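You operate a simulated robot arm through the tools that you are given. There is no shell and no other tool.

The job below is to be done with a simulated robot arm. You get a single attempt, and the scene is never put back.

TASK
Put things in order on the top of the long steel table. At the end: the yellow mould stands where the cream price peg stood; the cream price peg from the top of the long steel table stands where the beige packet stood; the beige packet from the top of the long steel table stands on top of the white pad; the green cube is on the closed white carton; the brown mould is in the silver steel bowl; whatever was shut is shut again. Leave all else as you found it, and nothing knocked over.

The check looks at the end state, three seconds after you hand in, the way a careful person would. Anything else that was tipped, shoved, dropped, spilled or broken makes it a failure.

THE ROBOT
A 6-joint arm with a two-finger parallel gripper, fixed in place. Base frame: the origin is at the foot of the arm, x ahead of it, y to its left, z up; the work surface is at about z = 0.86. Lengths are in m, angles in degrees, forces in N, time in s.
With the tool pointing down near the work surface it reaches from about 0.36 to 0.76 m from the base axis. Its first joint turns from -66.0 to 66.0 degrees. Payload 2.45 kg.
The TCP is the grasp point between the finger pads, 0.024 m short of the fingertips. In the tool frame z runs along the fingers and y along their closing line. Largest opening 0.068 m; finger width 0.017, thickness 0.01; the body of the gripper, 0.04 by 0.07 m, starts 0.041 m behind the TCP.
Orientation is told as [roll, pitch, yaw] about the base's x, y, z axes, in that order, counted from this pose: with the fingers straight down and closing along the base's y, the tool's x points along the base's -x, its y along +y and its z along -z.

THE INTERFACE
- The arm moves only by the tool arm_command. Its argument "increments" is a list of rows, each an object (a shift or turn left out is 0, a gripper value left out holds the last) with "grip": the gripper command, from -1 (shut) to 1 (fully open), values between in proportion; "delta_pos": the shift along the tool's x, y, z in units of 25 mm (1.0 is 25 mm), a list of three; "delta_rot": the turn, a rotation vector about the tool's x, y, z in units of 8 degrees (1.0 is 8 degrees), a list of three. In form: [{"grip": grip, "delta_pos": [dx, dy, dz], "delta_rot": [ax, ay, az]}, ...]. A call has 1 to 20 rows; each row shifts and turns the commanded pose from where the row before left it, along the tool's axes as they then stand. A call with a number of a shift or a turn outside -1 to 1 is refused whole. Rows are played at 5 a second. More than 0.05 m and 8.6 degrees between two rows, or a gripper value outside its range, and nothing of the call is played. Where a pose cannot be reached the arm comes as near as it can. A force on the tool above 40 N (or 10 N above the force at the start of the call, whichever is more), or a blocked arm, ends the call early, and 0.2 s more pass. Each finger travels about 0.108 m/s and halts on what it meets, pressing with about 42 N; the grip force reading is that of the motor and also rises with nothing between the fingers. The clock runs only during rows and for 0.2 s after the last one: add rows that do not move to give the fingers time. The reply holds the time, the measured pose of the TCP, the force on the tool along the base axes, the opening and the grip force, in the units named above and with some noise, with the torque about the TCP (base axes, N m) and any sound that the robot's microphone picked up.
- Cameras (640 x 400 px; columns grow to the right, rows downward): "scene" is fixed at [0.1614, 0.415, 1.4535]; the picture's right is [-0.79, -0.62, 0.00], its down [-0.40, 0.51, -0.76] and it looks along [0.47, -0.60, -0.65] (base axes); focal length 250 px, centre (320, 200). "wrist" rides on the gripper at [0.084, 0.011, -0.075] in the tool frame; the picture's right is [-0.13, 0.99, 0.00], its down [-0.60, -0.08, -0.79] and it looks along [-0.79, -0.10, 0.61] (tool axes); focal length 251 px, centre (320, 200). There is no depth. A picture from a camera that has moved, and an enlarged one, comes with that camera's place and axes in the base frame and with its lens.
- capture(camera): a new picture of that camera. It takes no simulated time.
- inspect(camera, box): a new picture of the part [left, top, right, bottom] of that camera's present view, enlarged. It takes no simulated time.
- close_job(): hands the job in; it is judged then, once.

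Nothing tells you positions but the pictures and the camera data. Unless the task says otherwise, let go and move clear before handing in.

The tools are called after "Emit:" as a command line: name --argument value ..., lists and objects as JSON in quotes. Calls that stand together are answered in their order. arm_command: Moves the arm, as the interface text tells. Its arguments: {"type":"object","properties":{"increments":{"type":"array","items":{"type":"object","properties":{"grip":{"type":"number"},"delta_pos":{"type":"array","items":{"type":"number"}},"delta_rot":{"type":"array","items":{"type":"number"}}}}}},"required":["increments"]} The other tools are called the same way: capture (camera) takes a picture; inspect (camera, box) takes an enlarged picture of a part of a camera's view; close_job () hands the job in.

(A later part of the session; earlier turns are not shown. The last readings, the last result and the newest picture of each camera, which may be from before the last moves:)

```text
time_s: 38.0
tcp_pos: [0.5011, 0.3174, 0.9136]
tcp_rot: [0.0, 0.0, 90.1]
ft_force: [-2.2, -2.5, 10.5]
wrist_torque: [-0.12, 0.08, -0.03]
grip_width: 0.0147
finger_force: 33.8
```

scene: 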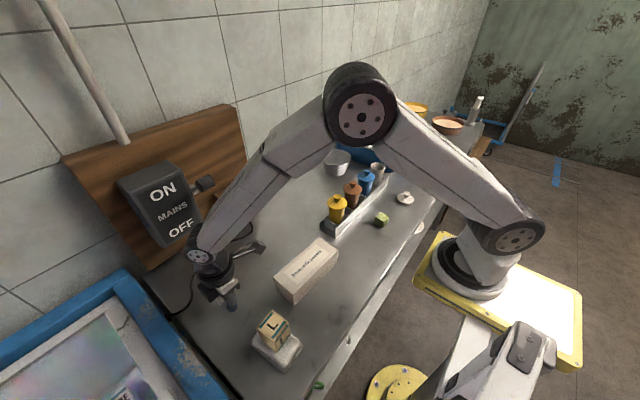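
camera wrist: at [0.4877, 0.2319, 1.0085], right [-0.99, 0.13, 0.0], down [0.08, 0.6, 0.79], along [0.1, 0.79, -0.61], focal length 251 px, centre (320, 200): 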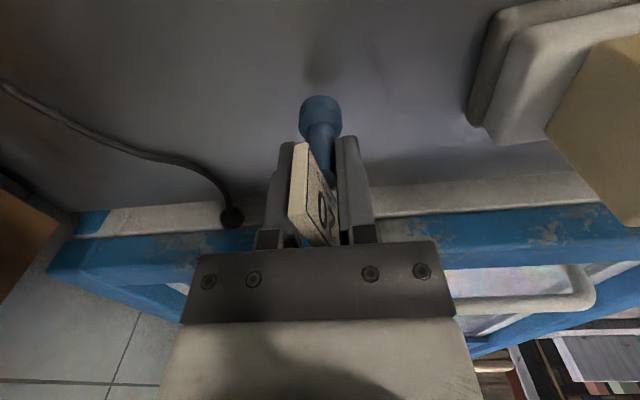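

The foot has touched the table with about 10 N. I'll ease up slightly and release gradually, then check.

Emit:
arm_command --increments '[{"grip": -1, "delta_pos": [0, 0, -0.035]}, {}, {"grip": -0.45}, {"grip": -0.2}, {"grip": 0.3}, {"grip": 1}, {"grip": 1}, {"grip": 1}]'

Emit:
inspect --camera "wrist" --box '[230, 60, 410, 260]'

Emit:
inspect --camera "scene" --box '[190, 250, 290, 330]'

```text
time_s: 39.8
tcp_pos: [0.5003, 0.3166, 0.9149]
tcp_rot: [-0.1, 0.1, 89.9]
ft_force: [0.0, -0.3, -0.5]
wrist_torque: [-0.02, -0.05, -0.02]
grip_width: 0.068
finger_force: 0.1
```

```text
2.00 times, centred on (320, 160) of wrist
camera zoom: at [0.4899, 0.2327, 0.9887], right [-0.99, 0.13, 0.0], down [0.08, 0.6, 0.79], along [0.1, 0.79, -0.61], focal length 503 px, centre (320, 280)
```

zoom: 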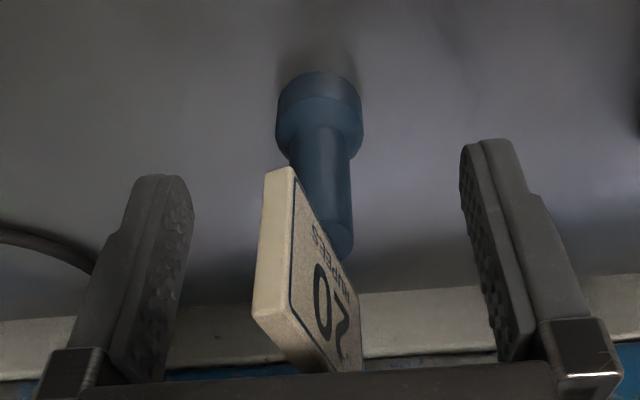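

```text
5.00 times, centred on (240, 290) of scene
camera zoom: at [0.1614, 0.415, 1.4535], right [-0.79, -0.62, 0.0], down [-0.4, 0.51, -0.76], along [0.47, -0.6, -0.65], focal length 1252 px, centre (720, -250)
```

zoom: 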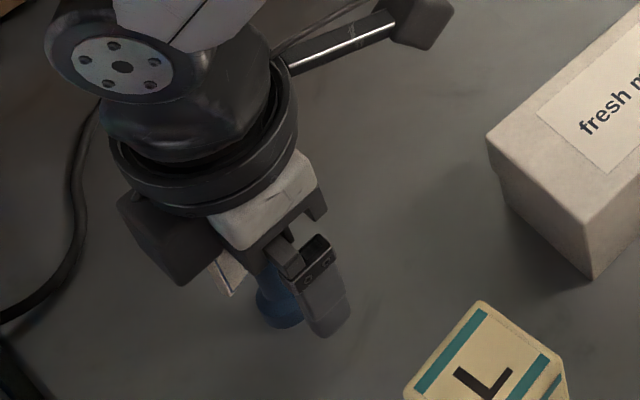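

The peg stands free. I'll rise straight up and look.

Emit:
arm_command --increments '[{"grip": 1, "delta_pos": [0, 0, -0.5]}, {"delta_pos": [0, 0, -0.8]}, {"delta_pos": [0, 0, -0.9]}, {"delta_pos": [0, 0, -0.95]}, {"delta_pos": [0, 0, -0.95]}, {"delta_pos": [0, 0, -0.95]}, {"delta_pos": [0, 0, -0.95]}, {}]'

Emit:
capture --camera "scene"

Emit:
capture --camera "wrist"

```text
time_s: 41.6
tcp_pos: [0.5, 0.3164, 1.0641]
tcp_rot: [0.0, 0.1, 90.0]
ft_force: [0.3, 0.3, 0.1]
wrist_torque: [-0.04, -0.02, 0.02]
grip_width: 0.0678
finger_force: 0.1
```

```text
taken
```

scene: 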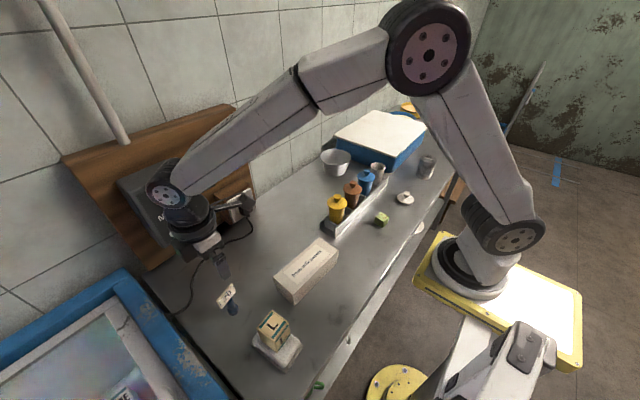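

```text
taken
camera wrist: at [0.4891, 0.232, 1.1397], right [-0.99, 0.13, 0.0], down [0.08, 0.6, 0.79], along [0.1, 0.79, -0.61], focal length 251 px, centre (320, 200)
```

wrist: 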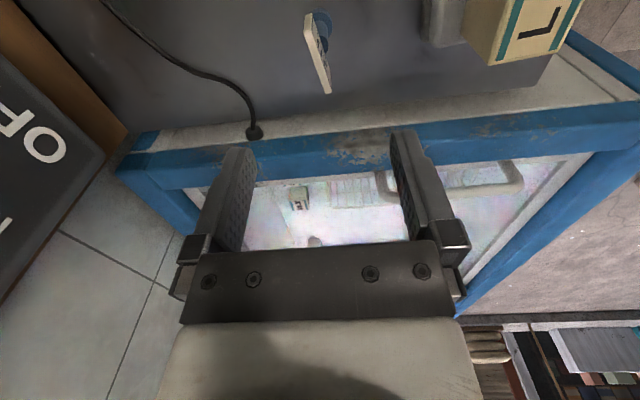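

The peg stands upright where the packet was. Now I'll study the moulds and rack with the scene camera while the arm is out of the way.

Emit:
inspect --camera "scene" --box '[310, 150, 400, 240]'

Emit:
inspect --camera "scene" --box '[315, 180, 365, 240]'

Emit:
inspect --camera "scene" --box '[200, 270, 260, 330]'

```text
4.44 times, centred on (355, 195) of scene
camera zoom: at [0.1614, 0.415, 1.4535], right [-0.79, -0.62, 0.0], down [-0.4, 0.51, -0.76], along [0.47, -0.6, -0.65], focal length 1112 px, centre (164, 222)
```

zoom: 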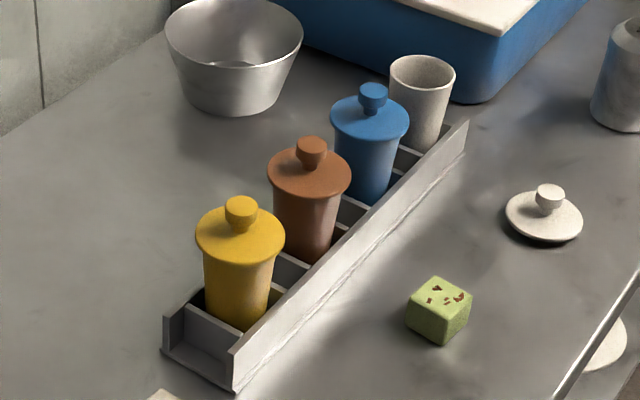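

```text
6.67 times, centred on (340, 210) of scene
camera zoom: at [0.1614, 0.415, 1.4535], right [-0.79, -0.62, 0.0], down [-0.4, 0.51, -0.76], along [0.47, -0.6, -0.65], focal length 1669 px, centre (187, 133)
```

zoom: 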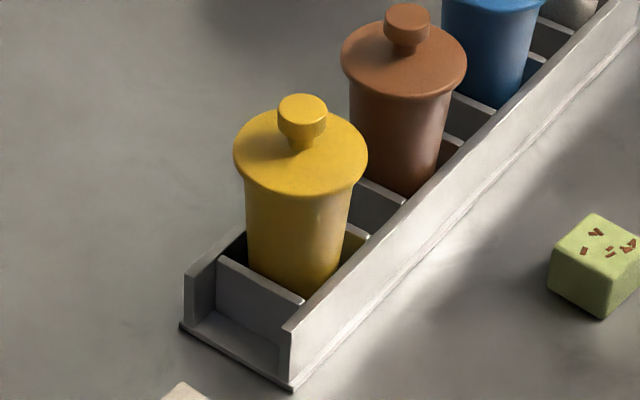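

```text
6.67 times, centred on (230, 300) of scene
camera zoom: at [0.1614, 0.415, 1.4535], right [-0.79, -0.62, 0.0], down [-0.4, 0.51, -0.76], along [0.47, -0.6, -0.65], focal length 1669 px, centre (920, -467)
```

zoom: 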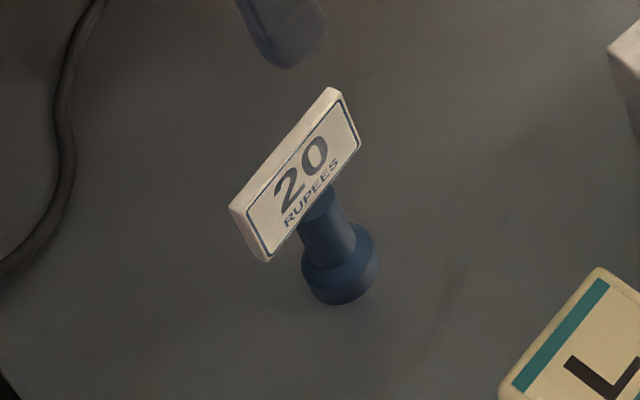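

The racked moulds have lids with knobs; the lids (~61 mm) overhang the cups (~48 mm), with the yellow near (0.472, -0.065) and the brown near (0.472, -0.153). I'll turn back to yaw 0 and get a close view of them.

Emit:
arm_command --increments '[{"grip": 1, "delta_pos": [0, 0, -0.4], "delta_rot": [0, 0, 0.94]}, {"delta_pos": [0, 0, -0.4], "delta_rot": [0, 0, 0.94]}, {"delta_pos": [0, 0, -0.4], "delta_rot": [0, 0, 0.94]}, {"delta_pos": [0, 0, -0.4], "delta_rot": [0, 0, 0.94]}, {"delta_rot": [0, 0, 0.94]}, {"delta_rot": [0, 0, 0.94]}, {"delta_rot": [0, 0, 0.94]}, {"delta_rot": [0, 0, 0.94]}, {"delta_rot": [0, 0, 0.94]}, {"delta_rot": [0, 0, 0.94]}, {"delta_rot": [0, 0, 0.94]}, {"delta_rot": [0, 0, 0.91]}, {}]'

Emit:
arm_command --increments '[{"grip": 1, "delta_pos": [0.25, -0.99, 0]}, {"delta_pos": [0.25, -0.99, 0]}, {"delta_pos": [0.25, -0.99, 0]}, {"delta_pos": [0.25, -0.99, 0]}, {"delta_pos": [0.25, -0.99, 0]}, {"delta_pos": [0.25, -0.99, 0]}, {"delta_pos": [0.25, -0.99, 0]}, {"delta_pos": [0.25, -0.99, 0]}, {"delta_pos": [0.25, -0.99, 0]}, {"delta_pos": [0.25, -0.99, 0]}, {"delta_pos": [0.25, -0.99, 0]}, {"delta_pos": [0.25, -0.99, 0]}, {"delta_pos": [0.25, -0.99, 0]}, {"delta_pos": [0.25, -0.99, 0]}, {"delta_pos": [0.25, -0.99, 0]}, {"delta_pos": [0.25, -0.99, 0]}, {}]'

Emit:
capture --camera "wrist"

Emit:
capture --camera "scene"

```text
time_s: 44.4
tcp_pos: [0.4987, 0.3157, 1.1056]
tcp_rot: [0.1, 0.0, 0.0]
ft_force: [0.1, -0.7, 0.0]
wrist_torque: [-0.02, 0.05, -0.02]
grip_width: 0.068
finger_force: 0.1
```

```text
time_s: 48.0
tcp_pos: [0.4021, -0.0787, 1.1023]
tcp_rot: [0.0, 0.0, -0.1]
ft_force: [0.4, 0.1, 0.0]
wrist_torque: [-0.03, 0.02, -0.04]
grip_width: 0.0678
finger_force: 0.1
```

```text
taken
camera wrist: at [0.3182, -0.0686, 1.1778], right [0.13, 0.99, 0.0], down [0.6, -0.08, 0.79], along [0.79, -0.1, -0.61], focal length 251 px, centre (320, 200)
```

wrist: 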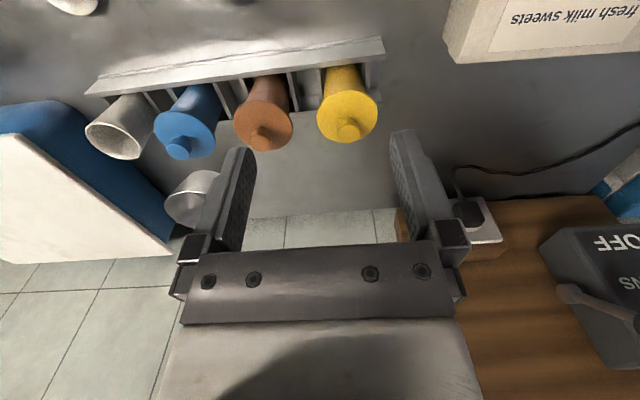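

```text
taken
```

scene: 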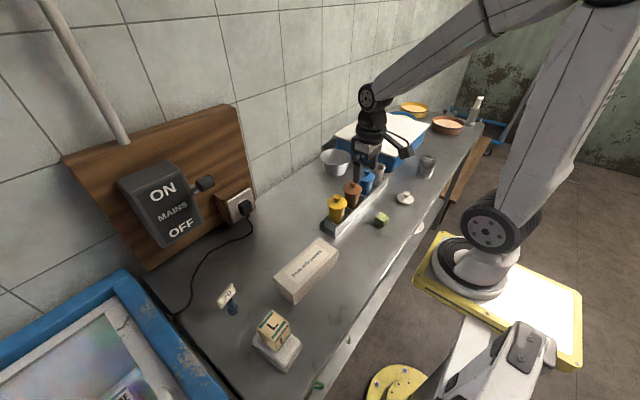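

Emit:
inspect --camera "wrist" --box '[300, 50, 400, 160]'

Emit:
inspect --camera "wrist" --box '[200, 50, 310, 170]'

```text
3.64 times, centred on (350, 105) of wrist
camera zoom: at [0.3182, -0.0686, 1.1778], right [0.13, 0.99, 0.0], down [0.6, -0.08, 0.79], along [0.79, -0.1, -0.61], focal length 914 px, centre (211, 546)
```

zoom: 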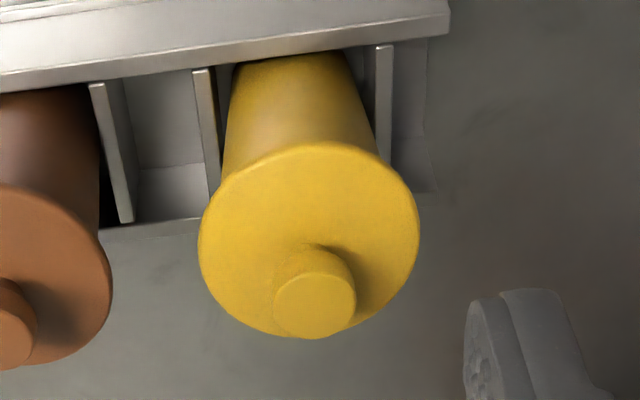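

```text
3.33 times, centred on (255, 110) of wrist
camera zoom: at [0.3182, -0.0686, 1.1778], right [0.13, 0.99, 0.0], down [0.6, -0.08, 0.79], along [0.79, -0.1, -0.61], focal length 838 px, centre (537, 500)
```

zoom: 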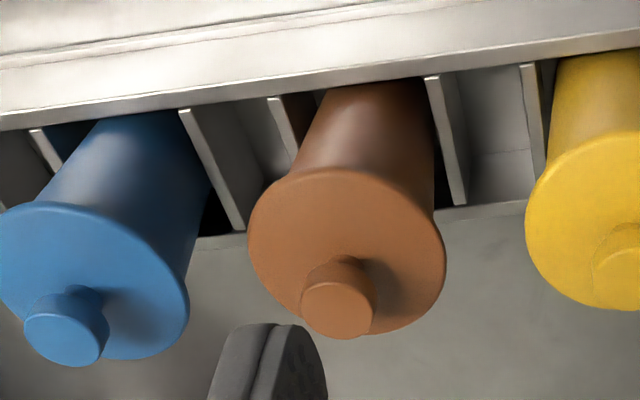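

From both cameras the yellow lid centre is (0.469, -0.061), lid top z ≈ 0.958 and knob top z ≈ 0.986; the brown one is at (0.469, -0.148). Straight fingers can't get past the overhanging lid onto the cup, so I'll take the yellow by its knob and see gently whether the lid comes off.

Emit:
arm_command --increments '[{"grip": 1, "delta_pos": [-0.67, 0.177, 0.4]}, {"delta_pos": [-0.67, 0.177, 0.5]}, {"delta_pos": [-0.67, 0.177, 0.8]}, {"delta_pos": [-0.67, 0.177, 0.8]}, {"delta_pos": [0, 0, 0.6]}, {}, {}]'

Emit:
capture --camera "wrist"

Emit:
inspect --camera "scene" --box '[300, 150, 390, 240]'

```text
time_s: 49.6
tcp_pos: [0.4685, -0.061, 1.0253]
tcp_rot: [0.0, 0.0, -0.1]
ft_force: [-0.1, -0.6, 0.0]
wrist_torque: [-0.01, 0.0, 0.01]
grip_width: 0.0681
finger_force: 0.1
```

```text
taken
camera wrist: at [0.3842, -0.0509, 1.1009], right [0.13, 0.99, 0.0], down [0.6, -0.08, 0.79], along [0.79, -0.1, -0.61], focal length 251 px, centre (320, 200)
```

wrist: 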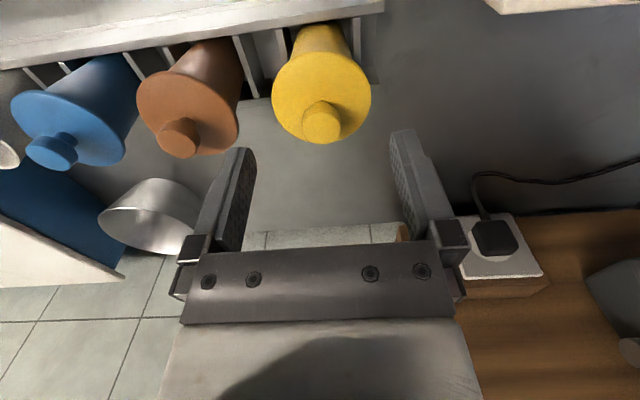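

```text
4.44 times, centred on (345, 195) of scene
camera zoom: at [0.1614, 0.415, 1.4535], right [-0.79, -0.62, 0.0], down [-0.4, 0.51, -0.76], along [0.47, -0.6, -0.65], focal length 1112 px, centre (209, 222)
```

zoom: 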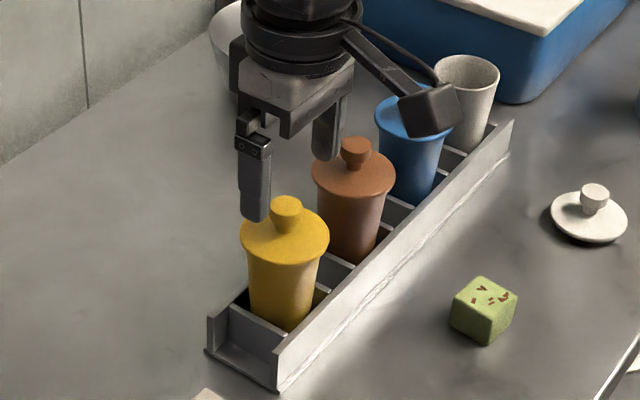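

Well aligned. Descending to the knob and closing slowly.

Emit:
arm_command --increments '[{"grip": 1, "delta_pos": [0.05, 0, 0.6]}, {"delta_pos": [0, 0, 0.6]}, {"delta_pos": [0, 0, 0.36]}, {}, {"grip": 0.4}, {"grip": 0.0}, {"grip": -0.2}, {"grip": -0.4}, {"grip": -0.6}, {"grip": -1}, {"grip": -1}]'

Emit:
inspect --camera "scene" --box '[300, 150, 390, 240]'

Emit:
capture --camera "wrist"

```text
time_s: 52.0
tcp_pos: [0.4684, -0.0612, 0.989]
tcp_rot: [0.1, 0.0, 0.0]
ft_force: [0.1, 0.4, -1.0]
wrist_torque: [0.01, 0.01, 0.03]
grip_width: 0.0195
finger_force: 36.9
```

```text
4.44 times, centred on (345, 195) of scene
camera zoom: at [0.1614, 0.415, 1.4535], right [-0.79, -0.62, 0.0], down [-0.4, 0.51, -0.76], along [0.47, -0.6, -0.65], focal length 1112 px, centre (209, 222)
```

zoom: 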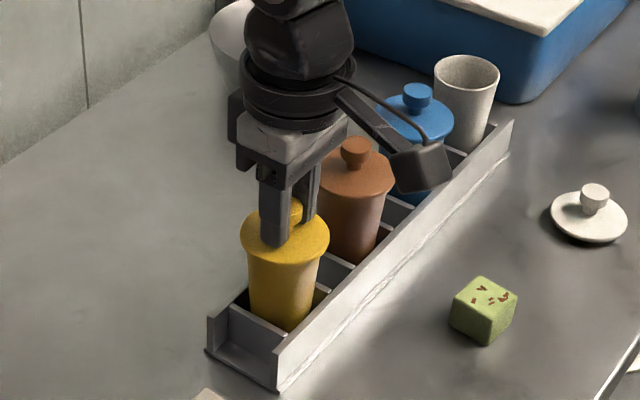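

```text
taken
camera wrist: at [0.3846, -0.0505, 1.0624], right [0.13, 0.99, 0.0], down [0.6, -0.08, 0.79], along [0.79, -0.1, -0.61], focal length 251 px, centre (320, 200)
```

wrist: 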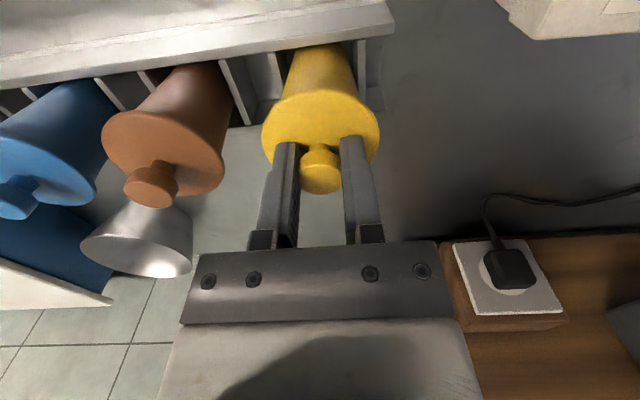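

The knob is held (19.5 mm). A small test lift of about 8 mm.

Emit:
arm_command --increments '[{"grip": -1, "delta_pos": [0, 0, -0.15]}, {"delta_pos": [0, 0, -0.15]}, {}]'

Emit:
inspect --camera "scene" --box '[310, 170, 370, 240]'

Emit:
inspect --camera "wrist" --box '[240, 30, 400, 200]'

```text
time_s: 52.8
tcp_pos: [0.4675, -0.062, 0.9945]
tcp_rot: [0.1, 0.0, 0.0]
ft_force: [0.2, 0.3, -1.1]
wrist_torque: [0.01, -0.03, 0.02]
grip_width: 0.0196
finger_force: 36.9
```

```text
5.71 times, centred on (340, 205) of scene
camera zoom: at [0.1614, 0.415, 1.4535], right [-0.79, -0.62, 0.0], down [-0.4, 0.51, -0.76], along [0.47, -0.6, -0.65], focal length 1430 px, centre (206, 171)
```

zoom: 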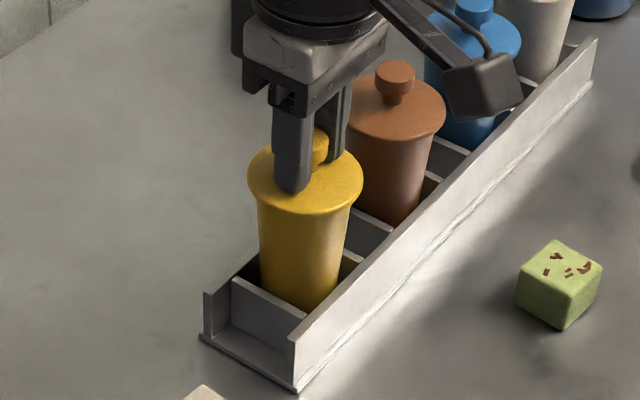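

```text
2.35 times, centred on (320, 115) of wrist
camera zoom: at [0.3839, -0.0509, 1.0701], right [0.13, 0.99, 0.0], down [0.6, -0.08, 0.79], along [0.79, -0.1, -0.61], focal length 592 px, centre (320, 400)
```

zoom: 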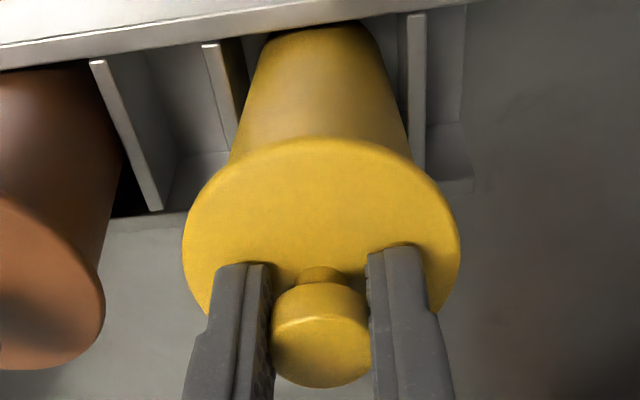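

No gap is visible between lid and cup yet. I'll lift another 12 mm and compare.

Emit:
arm_command --increments '[{"grip": -1, "delta_pos": [0, 0, -0.25]}, {"delta_pos": [0, 0, -0.25]}, {}]'

Emit:
inspect --camera "scene" --box '[310, 170, 370, 240]'

Emit:
inspect --camera "wrist" --box '[240, 30, 400, 200]'

```text
time_s: 53.6
tcp_pos: [0.4683, -0.0612, 1.0088]
tcp_rot: [0.1, 0.0, -0.1]
ft_force: [0.0, -0.4, -1.1]
wrist_torque: [0.04, 0.02, 0.02]
grip_width: 0.0195
finger_force: 37.1
```

```text
5.71 times, centred on (340, 205) of scene
camera zoom: at [0.1614, 0.415, 1.4535], right [-0.79, -0.62, 0.0], down [-0.4, 0.51, -0.76], along [0.47, -0.6, -0.65], focal length 1430 px, centre (206, 171)
```

zoom: 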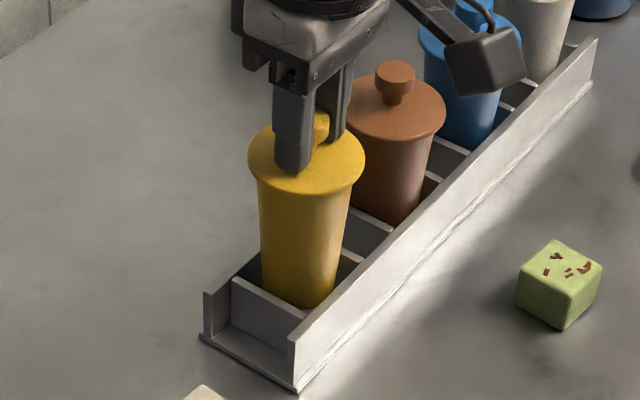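

```text
2.35 times, centred on (320, 115) of wrist
camera zoom: at [0.3844, -0.0513, 1.083], right [0.13, 0.99, 0.0], down [0.6, -0.08, 0.79], along [0.79, -0.1, -0.61], focal length 592 px, centre (320, 400)
```

zoom: 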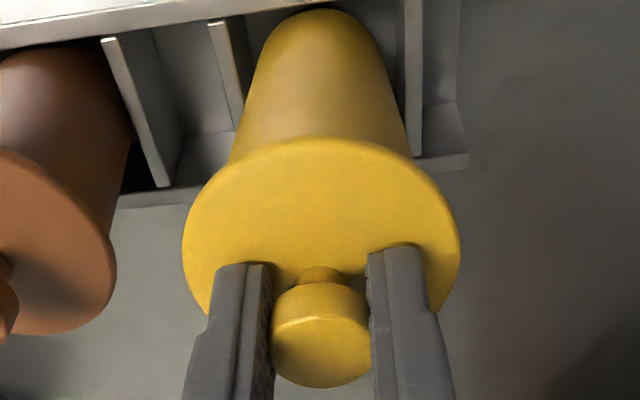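

The whole mould rises with its lid, so the lid is fixed to the cup. I'll lift it clear and carry it to the peg's old place (0.680, -0.144).

Emit:
arm_command --increments '[{"grip": -1, "delta_pos": [0, 0, -0.6]}, {"delta_pos": [0, 0, -0.8]}, {"delta_pos": [0, 0, -0.9]}, {"delta_pos": [0, 0, -0.9]}, {"delta_pos": [0, 0, -0.9]}, {"delta_pos": [0, 0, -0.5]}, {}, {"delta_pos": [-0.5, -0.19, 0]}, {"delta_pos": [-0.8, -0.31, 0]}, {"delta_pos": [-0.9, -0.35, 0]}, {"delta_pos": [-0.9, -0.35, 0]}, {"delta_pos": [-0.9, -0.35, 0]}, {"delta_pos": [-0.9, -0.35, 0]}, {"delta_pos": [-0.9, -0.35, 0]}, {"delta_pos": [-0.9, -0.35, 0]}, {"delta_pos": [-0.9, -0.35, 0]}, {"delta_pos": [-0.6, -0.24, 0]}, {"delta_pos": [-0.3, -0.14, 0]}, {}, {}]'

Emit:
capture --camera "scene"

Emit:
capture --camera "wrist"

```text
time_s: 57.8
tcp_pos: [0.6792, -0.1443, 1.1212]
tcp_rot: [-0.1, 0.0, 0.1]
ft_force: [0.8, 0.4, -2.2]
wrist_torque: [0.0, 0.0, -0.01]
grip_width: 0.0194
finger_force: 37.2
```

```text
taken
```

scene: 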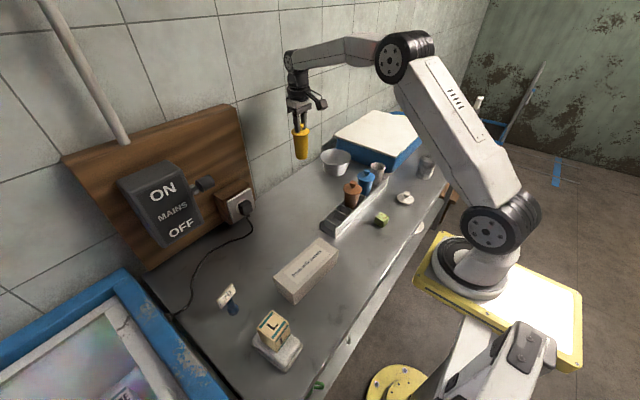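

```text
taken
camera wrist: at [0.5955, -0.1338, 1.1968], right [0.13, 0.99, 0.0], down [0.6, -0.08, 0.79], along [0.79, -0.1, -0.61], focal length 251 px, centre (320, 200)
```

wrist: 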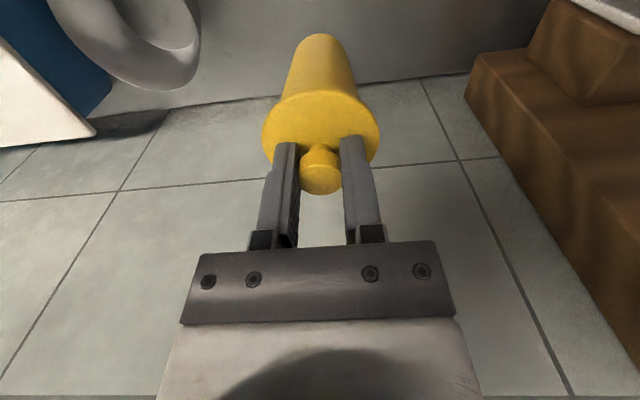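

Upright and over the target. Lowering to just above the table.

Emit:
arm_command --increments '[{"grip": -1, "delta_pos": [0, 0, 0.6]}, {"delta_pos": [0, 0, 0.9]}, {"delta_pos": [0, 0, 0.9]}, {"delta_pos": [0, 0, 0.9]}, {"delta_pos": [0, 0, 0.9]}, {"delta_pos": [0, 0, 0.6]}, {}, {}]'

Emit:
inspect --camera "scene" --box '[260, 130, 360, 210]'

```text
time_s: 59.6
tcp_pos: [0.6784, -0.1463, 1.0038]
tcp_rot: [0.0, -0.1, 0.0]
ft_force: [0.8, 0.6, -1.1]
wrist_torque: [-0.01, 0.01, 0.0]
grip_width: 0.0195
finger_force: 36.6
```

```text
5.00 times, centred on (310, 170) of scene
camera zoom: at [0.1614, 0.415, 1.4535], right [-0.79, -0.62, 0.0], down [-0.4, 0.51, -0.76], along [0.47, -0.6, -0.65], focal length 1252 px, centre (370, 350)
```

zoom: 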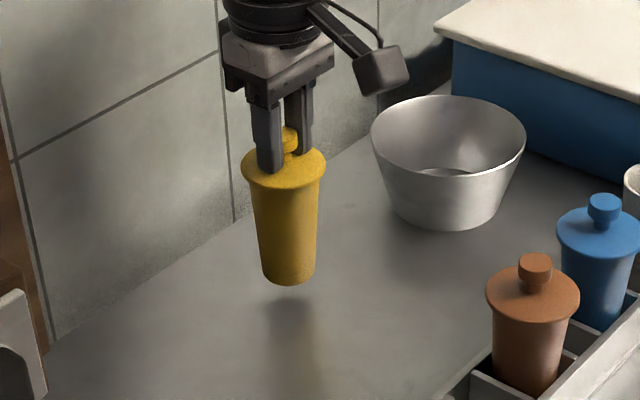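

About 18 mm remain. Lowering 13 mm, then in millimetre steps.

Emit:
arm_command --increments '[{"grip": -1, "delta_pos": [0, 0, 0.25]}, {"delta_pos": [0, 0, 0.25]}, {"delta_pos": [0, 0, 0.08]}, {}]'

Emit:
arm_command --increments '[{"grip": -1, "delta_pos": [0, 0, 0.06]}, {}]'

```text
time_s: 60.6
tcp_pos: [0.678, -0.1447, 0.9891]
tcp_rot: [0.1, 0.0, 0.0]
ft_force: [-0.1, -0.4, -1.1]
wrist_torque: [0.0, 0.01, -0.04]
grip_width: 0.0196
finger_force: 37.1
```

```text
time_s: 61.2
tcp_pos: [0.6788, -0.1441, 0.9881]
tcp_rot: [0.0, 0.1, 0.0]
ft_force: [-0.1, 0.2, -0.9]
wrist_torque: [0.01, 0.01, -0.01]
grip_width: 0.0195
finger_force: 36.9
```

Emit:
arm_command --increments '[{"grip": -1, "delta_pos": [-0.03, 0, 0.06]}, {}]'

Emit:
arm_command --increments '[{"grip": -1, "delta_pos": [0, 0, 0.06]}, {}]'

Emit:
inspect --camera "scene" --box '[270, 150, 350, 210]'

```text
time_s: 61.8
tcp_pos: [0.679, -0.1445, 0.9851]
tcp_rot: [0.0, -0.1, 0.0]
ft_force: [-0.1, -1.0, -1.1]
wrist_torque: [0.0, 0.02, 0.0]
grip_width: 0.0194
finger_force: 37.6
```

```text
time_s: 62.4
tcp_pos: [0.6803, -0.1455, 0.9835]
tcp_rot: [0.0, 0.0, 0.0]
ft_force: [0.1, -0.1, -0.5]
wrist_torque: [0.0, 0.0, -0.02]
grip_width: 0.0195
finger_force: 37.0
```

```text
6.67 times, centred on (310, 180) of scene
camera zoom: at [0.1614, 0.415, 1.4535], right [-0.79, -0.62, 0.0], down [-0.4, 0.51, -0.76], along [0.47, -0.6, -0.65], focal length 1669 px, centre (387, 333)
```

zoom: 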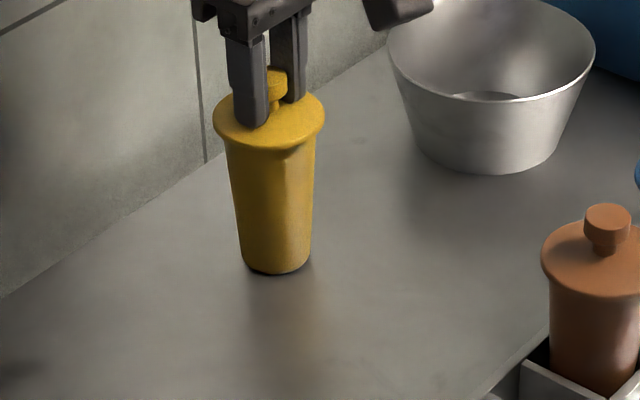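

Nearly touching now. A few more millimetre steps to find contact.

Emit:
arm_command --increments '[{"grip": -1, "delta_pos": [0, 0, 0.05]}, {}]'

Emit:
arm_command --increments '[{"grip": -1, "delta_pos": [0, 0, 0.04]}, {}]'

```text
time_s: 63.0
tcp_pos: [0.679, -0.1453, 0.9828]
tcp_rot: [0.0, -0.1, 0.0]
ft_force: [1.0, 0.0, -1.5]
wrist_torque: [0.0, -0.02, 0.03]
grip_width: 0.0195
finger_force: 37.4
```

```text
time_s: 63.6
tcp_pos: [0.6803, -0.1463, 0.9828]
tcp_rot: [0.0, 0.1, 0.0]
ft_force: [-0.9, 1.6, 1.2]
wrist_torque: [0.04, 0.06, -0.02]
grip_width: 0.0196
finger_force: 37.1
```

Light contact. Releasing gradually.

Emit:
arm_command --increments '[{"grip": -0.38}, {"grip": -0.25}, {"grip": 0.0}, {"grip": 0.5}, {"grip": 1}, {"grip": 1}, {"delta_pos": [0, 0, -0.4]}, {"delta_pos": [0, 0, -0.8]}, {"delta_pos": [0, 0, -0.9]}, {"delta_pos": [0, 0, -0.9]}, {}]'

Emit:
capture --camera "scene"

Emit:
capture --camera "wrist"

```text
time_s: 66.0
tcp_pos: [0.6792, -0.1463, 1.0565]
tcp_rot: [0.1, 0.1, 0.0]
ft_force: [-0.1, -0.5, -0.4]
wrist_torque: [-0.01, 0.0, 0.01]
grip_width: 0.0681
finger_force: 0.1
```

```text
taken
```

scene: 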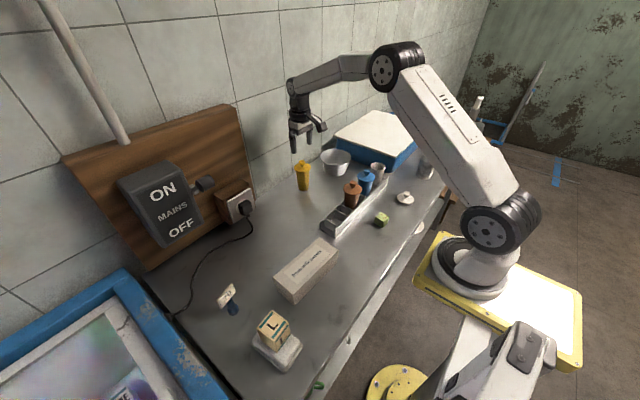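

```text
taken
camera wrist: at [0.5962, -0.1355, 1.1305], right [0.13, 0.99, 0.0], down [0.6, -0.08, 0.79], along [0.79, -0.1, -0.61], focal length 251 px, centre (320, 200)
```

wrist: 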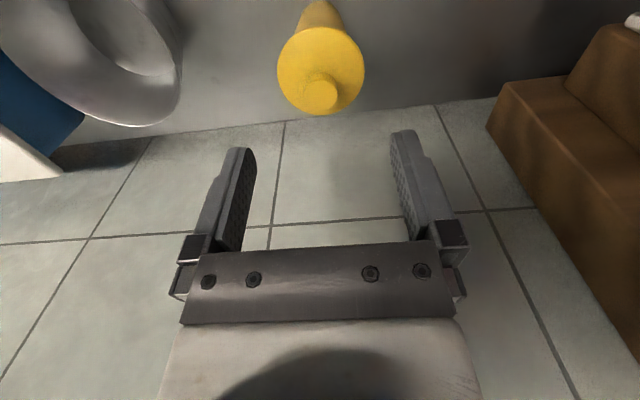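

The yellow mould stands where the peg was. Next I'll go above the brown mould's knob near (0.468, -0.148).

Emit:
arm_command --increments '[{"grip": 1, "delta_pos": [0.5, 0, -0.2]}, {"delta_pos": [0.9, 0, 0]}, {"delta_pos": [0.9, 0, 0]}, {"delta_pos": [0.9, 0, 0]}, {"delta_pos": [0.9, 0, 0]}, {"delta_pos": [0.9, 0, 0]}, {"delta_pos": [0.9, 0, 0]}, {"delta_pos": [0.9, 0, 0]}, {"delta_pos": [0.9, -0.05, 0]}, {"delta_pos": [0.75, -0.05, 0.4]}, {"delta_pos": [0, 0, 0.8]}, {}, {}]'

Emit:
capture --camera "wrist"

Emit:
inspect --camera "scene" --box '[280, 120, 400, 220]'

```text
time_s: 68.8
tcp_pos: [0.469, -0.1471, 1.0301]
tcp_rot: [0.0, 0.0, 0.0]
ft_force: [-0.1, -0.8, -0.8]
wrist_torque: [-0.01, -0.01, 0.01]
grip_width: 0.0679
finger_force: 0.0
```

```text
taken
camera wrist: at [0.3856, -0.1376, 1.1053], right [0.13, 0.99, 0.0], down [0.6, -0.08, 0.79], along [0.79, -0.1, -0.61], focal length 251 px, centre (320, 200)
```

wrist: 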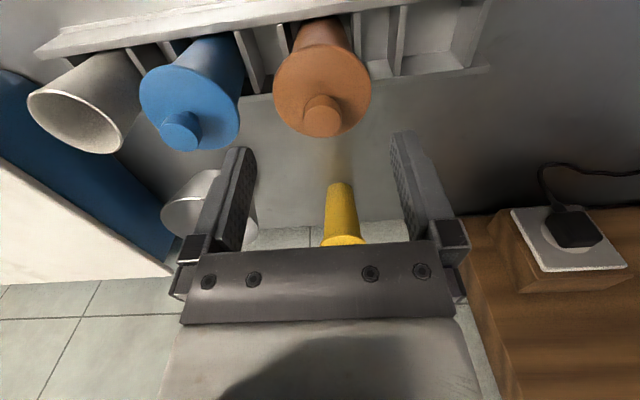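

```text
4.00 times, centred on (340, 170) of scene
camera zoom: at [0.1614, 0.415, 1.4535], right [-0.79, -0.62, 0.0], down [-0.4, 0.51, -0.76], along [0.47, -0.6, -0.65], focal length 1001 px, centre (240, 320)
```

zoom: 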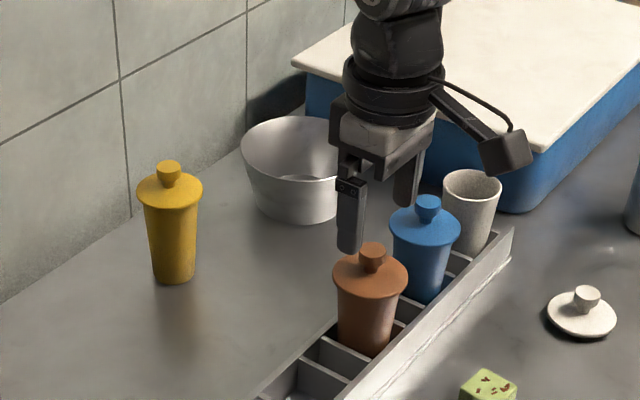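

The knob is aligned. Descending and gripping as before.

Emit:
arm_command --increments '[{"grip": 1, "delta_pos": [0.03, 0, 0.6]}, {"delta_pos": [0, 0, 0.6]}, {"delta_pos": [0, 0, 0.5]}, {}, {"grip": 0.4}, {"grip": 0.0}, {"grip": -0.2}, {"grip": -0.4}, {"grip": -0.6}, {"grip": -1}, {"grip": -1}, {"delta_pos": [0, 0, -0.15]}, {"delta_pos": [0, 0, -0.25]}, {"delta_pos": [0, 0, -0.3]}, {}]'

Emit:
inspect --camera "scene" --box '[310, 150, 390, 220]'

Emit:
capture --camera "wrist"

```text
time_s: 72.0
tcp_pos: [0.4666, -0.1483, 1.0078]
tcp_rot: [0.0, 0.0, 0.0]
ft_force: [0.1, 0.0, -1.1]
wrist_torque: [0.01, 0.0, -0.01]
grip_width: 0.0195
finger_force: 37.2
```

```text
5.71 times, centred on (350, 185) of scene
camera zoom: at [0.1614, 0.415, 1.4535], right [-0.79, -0.62, 0.0], down [-0.4, 0.51, -0.76], along [0.47, -0.6, -0.65], focal length 1430 px, centre (149, 286)
```

zoom: 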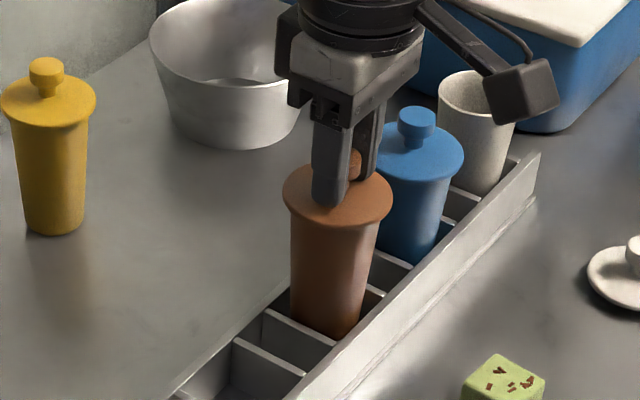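

```text
taken
camera wrist: at [0.3842, -0.1374, 1.0819], right [0.13, 0.99, 0.0], down [0.6, -0.08, 0.79], along [0.79, -0.1, -0.61], focal length 251 px, centre (320, 200)
```

wrist: 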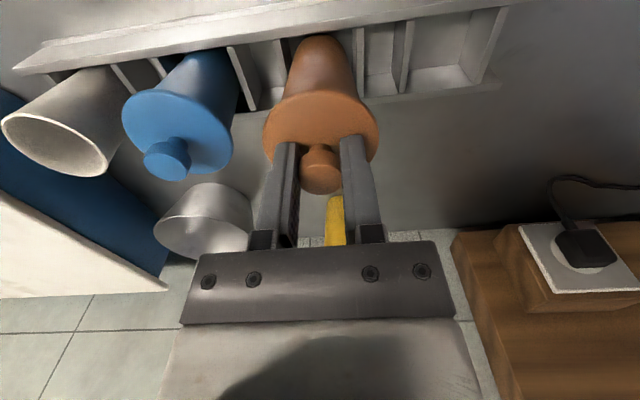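

The brown mould came up whole too. I'll raise it clear and shift to where the wrist camera sees the bowl beside it.

Emit:
arm_command --increments '[{"grip": -1, "delta_pos": [0, 0, -0.6]}, {"delta_pos": [0, 0, -0.8]}, {"delta_pos": [0, 0, -0.9]}, {"delta_pos": [0, 0, -0.9]}, {"delta_pos": [0, 0, -0.9]}, {"delta_pos": [0, 0, -0.9]}, {"delta_pos": [0, 0, -0.3]}, {}, {"delta_pos": [-0.6, -0.2, 0]}, {"delta_pos": [-0.8, -0.27, 0]}, {"delta_pos": [-0.8, -0.27, 0]}, {"delta_pos": [-0.8, -0.27, 0]}, {"delta_pos": [-0.6, -0.2, 0]}, {}, {}]'

Emit:
capture --camera "wrist"

Emit:
inspect --camera "scene" --box '[280, 110, 400, 210]'

```text
time_s: 75.2
tcp_pos: [0.5582, -0.1755, 1.1404]
tcp_rot: [0.0, 0.1, 0.0]
ft_force: [-1.6, -0.4, -2.0]
wrist_torque: [0.03, 0.0, -0.01]
grip_width: 0.0195
finger_force: 37.0
```

```text
taken
camera wrist: at [0.4741, -0.1657, 1.2151], right [0.13, 0.99, 0.0], down [0.6, -0.08, 0.79], along [0.79, -0.1, -0.61], focal length 251 px, centre (320, 200)
```

wrist: 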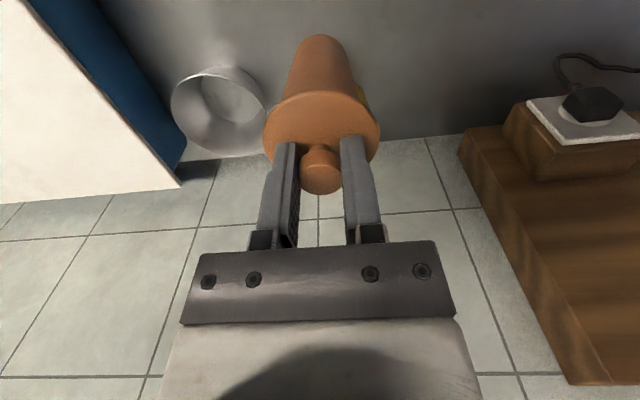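

```text
4.00 times, centred on (340, 160) of scene
camera zoom: at [0.1614, 0.415, 1.4535], right [-0.79, -0.62, 0.0], down [-0.4, 0.51, -0.76], along [0.47, -0.6, -0.65], focal length 1001 px, centre (240, 360)
```

zoom: 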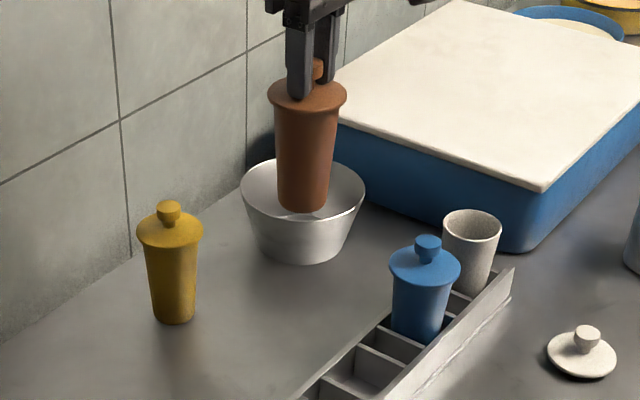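

Emit:
inspect --camera "wrist" --box '[150, 50, 290, 180]'

```text
3.08 times, centred on (220, 115) of wrist
camera zoom: at [0.4741, -0.1657, 1.2151], right [0.13, 0.99, 0.0], down [0.6, -0.08, 0.79], along [0.79, -0.1, -0.61], focal length 774 px, centre (628, 462)
```

zoom: 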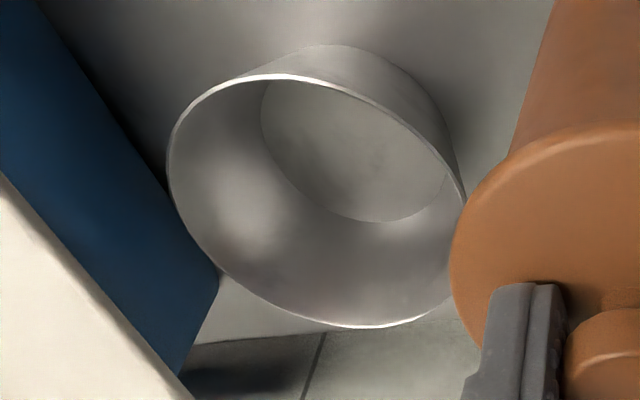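

The bowl rim centre fits at (0.658, -0.322), rim radius ~62 mm at z ≈ 0.926, in agreement across both cameras. I'll move the brown mould over it.

Emit:
arm_command --increments '[{"grip": -1, "delta_pos": [-0.35, -0.5, 0]}, {"delta_pos": [-0.6, -0.88, 0]}, {"delta_pos": [-0.65, -0.95, 0]}, {"delta_pos": [-0.65, -0.95, 0]}, {"delta_pos": [-0.65, -0.95, 0]}, {"delta_pos": [-0.6, -0.88, 0]}, {"delta_pos": [-0.47, -0.69, 0]}, {}, {}]'

Emit:
capture --camera "wrist"

Emit:
inspect --camera "scene" --box '[280, 90, 400, 190]'

```text
time_s: 77.2
tcp_pos: [0.6579, -0.3246, 1.139]
tcp_rot: [-0.1, 0.0, 0.1]
ft_force: [0.2, 0.6, -1.9]
wrist_torque: [-0.04, -0.01, -0.02]
grip_width: 0.0196
finger_force: 37.9
```

```text
taken
camera wrist: at [0.5735, -0.3144, 1.2154], right [0.13, 0.99, 0.0], down [0.6, -0.08, 0.79], along [0.79, -0.1, -0.61], focal length 251 px, centre (320, 200)
```

wrist: 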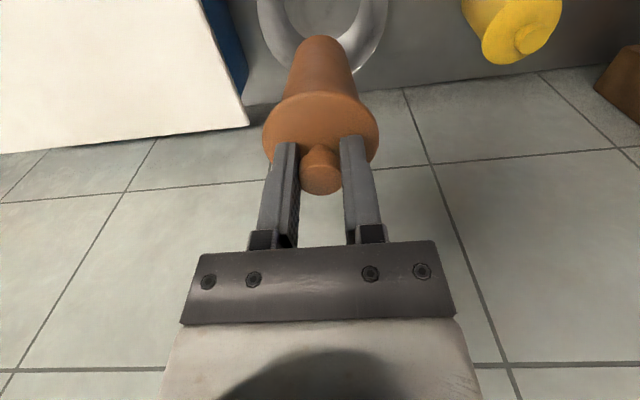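

```text
4.00 times, centred on (340, 140) of scene
camera zoom: at [0.1614, 0.415, 1.4535], right [-0.79, -0.62, 0.0], down [-0.4, 0.51, -0.76], along [0.47, -0.6, -0.65], focal length 1001 px, centre (240, 440)
```

zoom: 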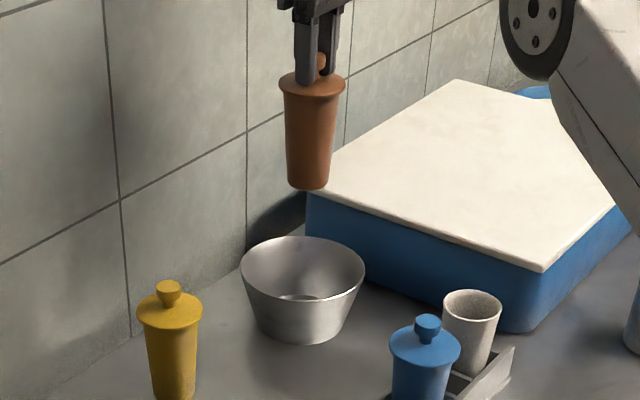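

Centred above the bowl. Lowering most of the way.

Emit:
arm_command --increments '[{"grip": -1, "delta_pos": [0, 0, 0.6]}, {"delta_pos": [0, 0, 0.9]}, {"delta_pos": [0, 0, 0.9]}, {"delta_pos": [0, 0, 0.9]}, {"delta_pos": [0, 0, 0.8]}, {"delta_pos": [0, 0, 0.6]}, {"delta_pos": [0, 0, 0.5]}, {}, {}]'

Emit:
inspect --camera "scene" --box '[290, 110, 390, 190]'

Emit:
capture --camera "wrist"

```text
time_s: 79.2
tcp_pos: [0.6564, -0.3228, 1.0086]
tcp_rot: [0.0, 0.1, 0.0]
ft_force: [0.6, 0.2, -0.9]
wrist_torque: [-0.01, -0.01, 0.02]
grip_width: 0.0195
finger_force: 37.7
```

```text
5.00 times, centred on (340, 150) of scene
camera zoom: at [0.1614, 0.415, 1.4535], right [-0.79, -0.62, 0.0], down [-0.4, 0.51, -0.76], along [0.47, -0.6, -0.65], focal length 1252 px, centre (220, 450)
```

zoom: 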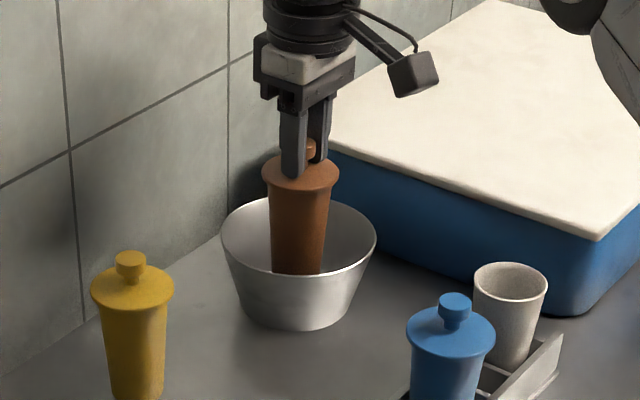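

```text
taken
camera wrist: at [0.5738, -0.3125, 1.083], right [0.13, 0.99, 0.0], down [0.6, -0.08, 0.79], along [0.79, -0.1, -0.61], focal length 251 px, centre (320, 200)
```

wrist: 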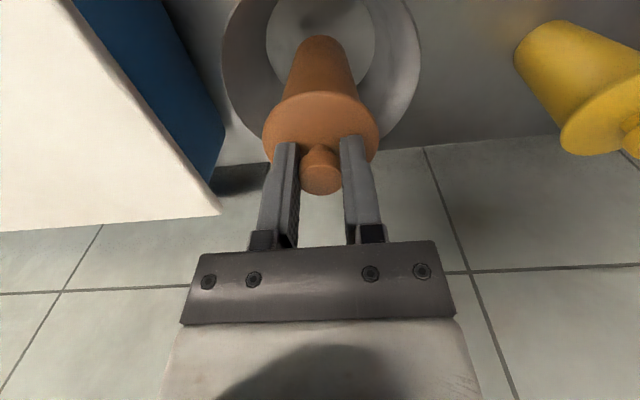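

It goes into the bowl's middle. Now the last stretch in small steps.

Emit:
arm_command --increments '[{"grip": -1, "delta_pos": [0, 0, 0.3]}, {"delta_pos": [0, 0, 0.3]}, {}]'

Emit:
arm_command --increments '[{"grip": -1, "delta_pos": [0, 0, 0.08]}, {"delta_pos": [0, 0, 0.04]}, {}]'

Emit:
arm_command --increments '[{"grip": -1, "delta_pos": [0, 0, 0.06]}, {}]'

```text
time_s: 80.0
tcp_pos: [0.6576, -0.3236, 0.9945]
tcp_rot: [0.0, 0.1, -0.1]
ft_force: [-0.7, 0.0, -0.9]
wrist_torque: [0.01, -0.03, 0.03]
grip_width: 0.0193
finger_force: 37.1
```

```text
time_s: 80.8
tcp_pos: [0.6578, -0.324, 0.9903]
tcp_rot: [-0.1, 0.1, 0.0]
ft_force: [0.0, -0.5, -1.4]
wrist_torque: [0.01, 0.0, 0.02]
grip_width: 0.0194
finger_force: 37.4
```

```text
time_s: 81.4
tcp_pos: [0.6569, -0.3247, 0.989]
tcp_rot: [0.0, -0.1, 0.0]
ft_force: [-0.7, 0.2, -1.5]
wrist_torque: [0.01, -0.01, -0.02]
grip_width: 0.0196
finger_force: 37.6
```

Emit:
arm_command --increments '[{"grip": -1, "delta_pos": [0, 0, 0.06]}, {}]'

Emit:
arm_command --increments '[{"grip": -1, "delta_pos": [0, 0, 0.05]}, {}]'

Emit:
inspect --camera "scene" --box '[290, 110, 390, 190]'

```text
time_s: 82.0
tcp_pos: [0.6581, -0.3249, 0.9883]
tcp_rot: [0.0, 0.0, 0.0]
ft_force: [0.4, 0.6, -1.0]
wrist_torque: [0.0, -0.02, -0.01]
grip_width: 0.0198
finger_force: 37.5
```

```text
time_s: 82.6
tcp_pos: [0.6585, -0.3234, 0.9882]
tcp_rot: [0.0, 0.0, 0.0]
ft_force: [0.8, -0.1, -2.0]
wrist_torque: [-0.04, 0.01, 0.02]
grip_width: 0.0196
finger_force: 36.4
```

```text
5.00 times, centred on (340, 150) of scene
camera zoom: at [0.1614, 0.415, 1.4535], right [-0.79, -0.62, 0.0], down [-0.4, 0.51, -0.76], along [0.47, -0.6, -0.65], focal length 1252 px, centre (220, 450)
```

zoom: 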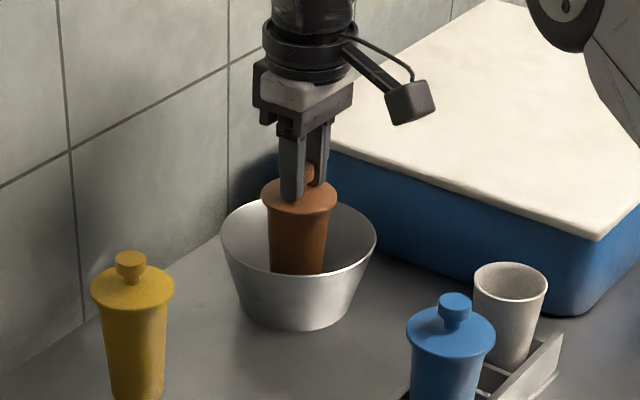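

Emit:
arm_command --increments '[{"grip": -1, "delta_pos": [0, 0, 0.05]}, {}]'

Emit:
arm_command --increments '[{"grip": -1, "delta_pos": [0, 0, 0.05]}, {}]'

```text
time_s: 83.2
tcp_pos: [0.658, -0.324, 0.987]
tcp_rot: [0.0, -0.1, 0.0]
ft_force: [-1.2, 1.2, 7.2]
wrist_torque: [0.13, 0.11, -0.02]
grip_width: 0.0195
finger_force: 37.0
```

```text
time_s: 83.8
tcp_pos: [0.6571, -0.3231, 0.9877]
tcp_rot: [-0.2, -0.2, 0.0]
ft_force: [-0.4, -1.4, 15.5]
wrist_torque: [0.0, -0.04, 0.01]
grip_width: 0.0193
finger_force: 37.3
```

Contact with the bowl floor. I'll back off a millimetre and a bit, then release gradually and rise.

Emit:
arm_command --increments '[{"grip": -1, "delta_pos": [0, 0, -0.07]}, {}, {"grip": -0.38}, {"grip": -0.25}, {"grip": 0.0}, {"grip": 0.5}, {"grip": 1}, {"grip": 1}, {"delta_pos": [0, 0, -0.4]}, {"delta_pos": [0, 0, -0.8]}, {"delta_pos": [0, 0, -0.9]}, {"delta_pos": [0, 0, -0.9]}, {"delta_pos": [0, 0, -0.9]}, {}]'

Emit:
capture --camera "scene"

Emit:
capture --camera "wrist"

```text
time_s: 86.8
tcp_pos: [0.6586, -0.3246, 1.0849]
tcp_rot: [0.0, 0.1, 0.0]
ft_force: [-0.6, -0.3, 0.4]
wrist_torque: [0.03, -0.01, -0.03]
grip_width: 0.068
finger_force: 0.1
```

```text
taken
```

scene: 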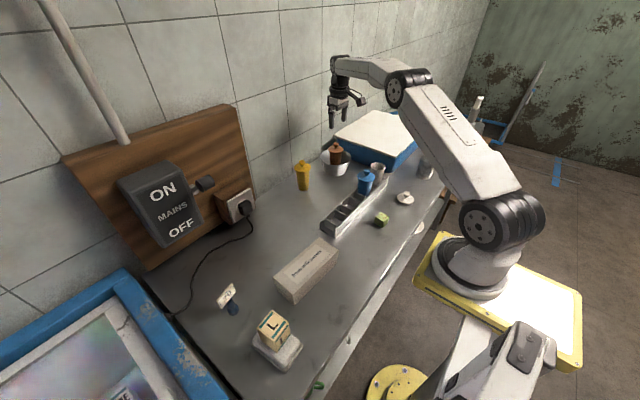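

```text
taken
camera wrist: at [0.574, -0.3132, 1.1597], right [0.13, 0.99, 0.0], down [0.6, -0.08, 0.79], along [0.79, -0.1, -0.61], focal length 251 px, centre (320, 200)
```

wrist: 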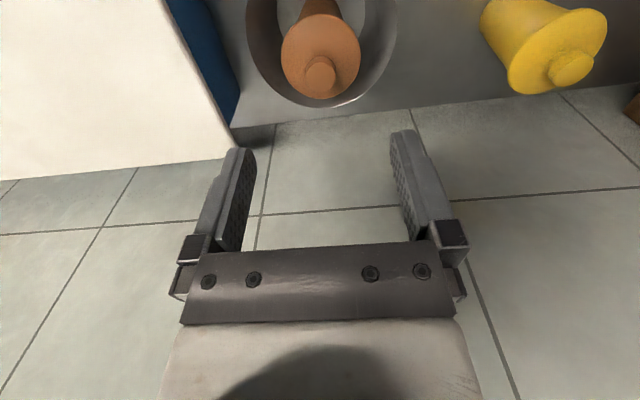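

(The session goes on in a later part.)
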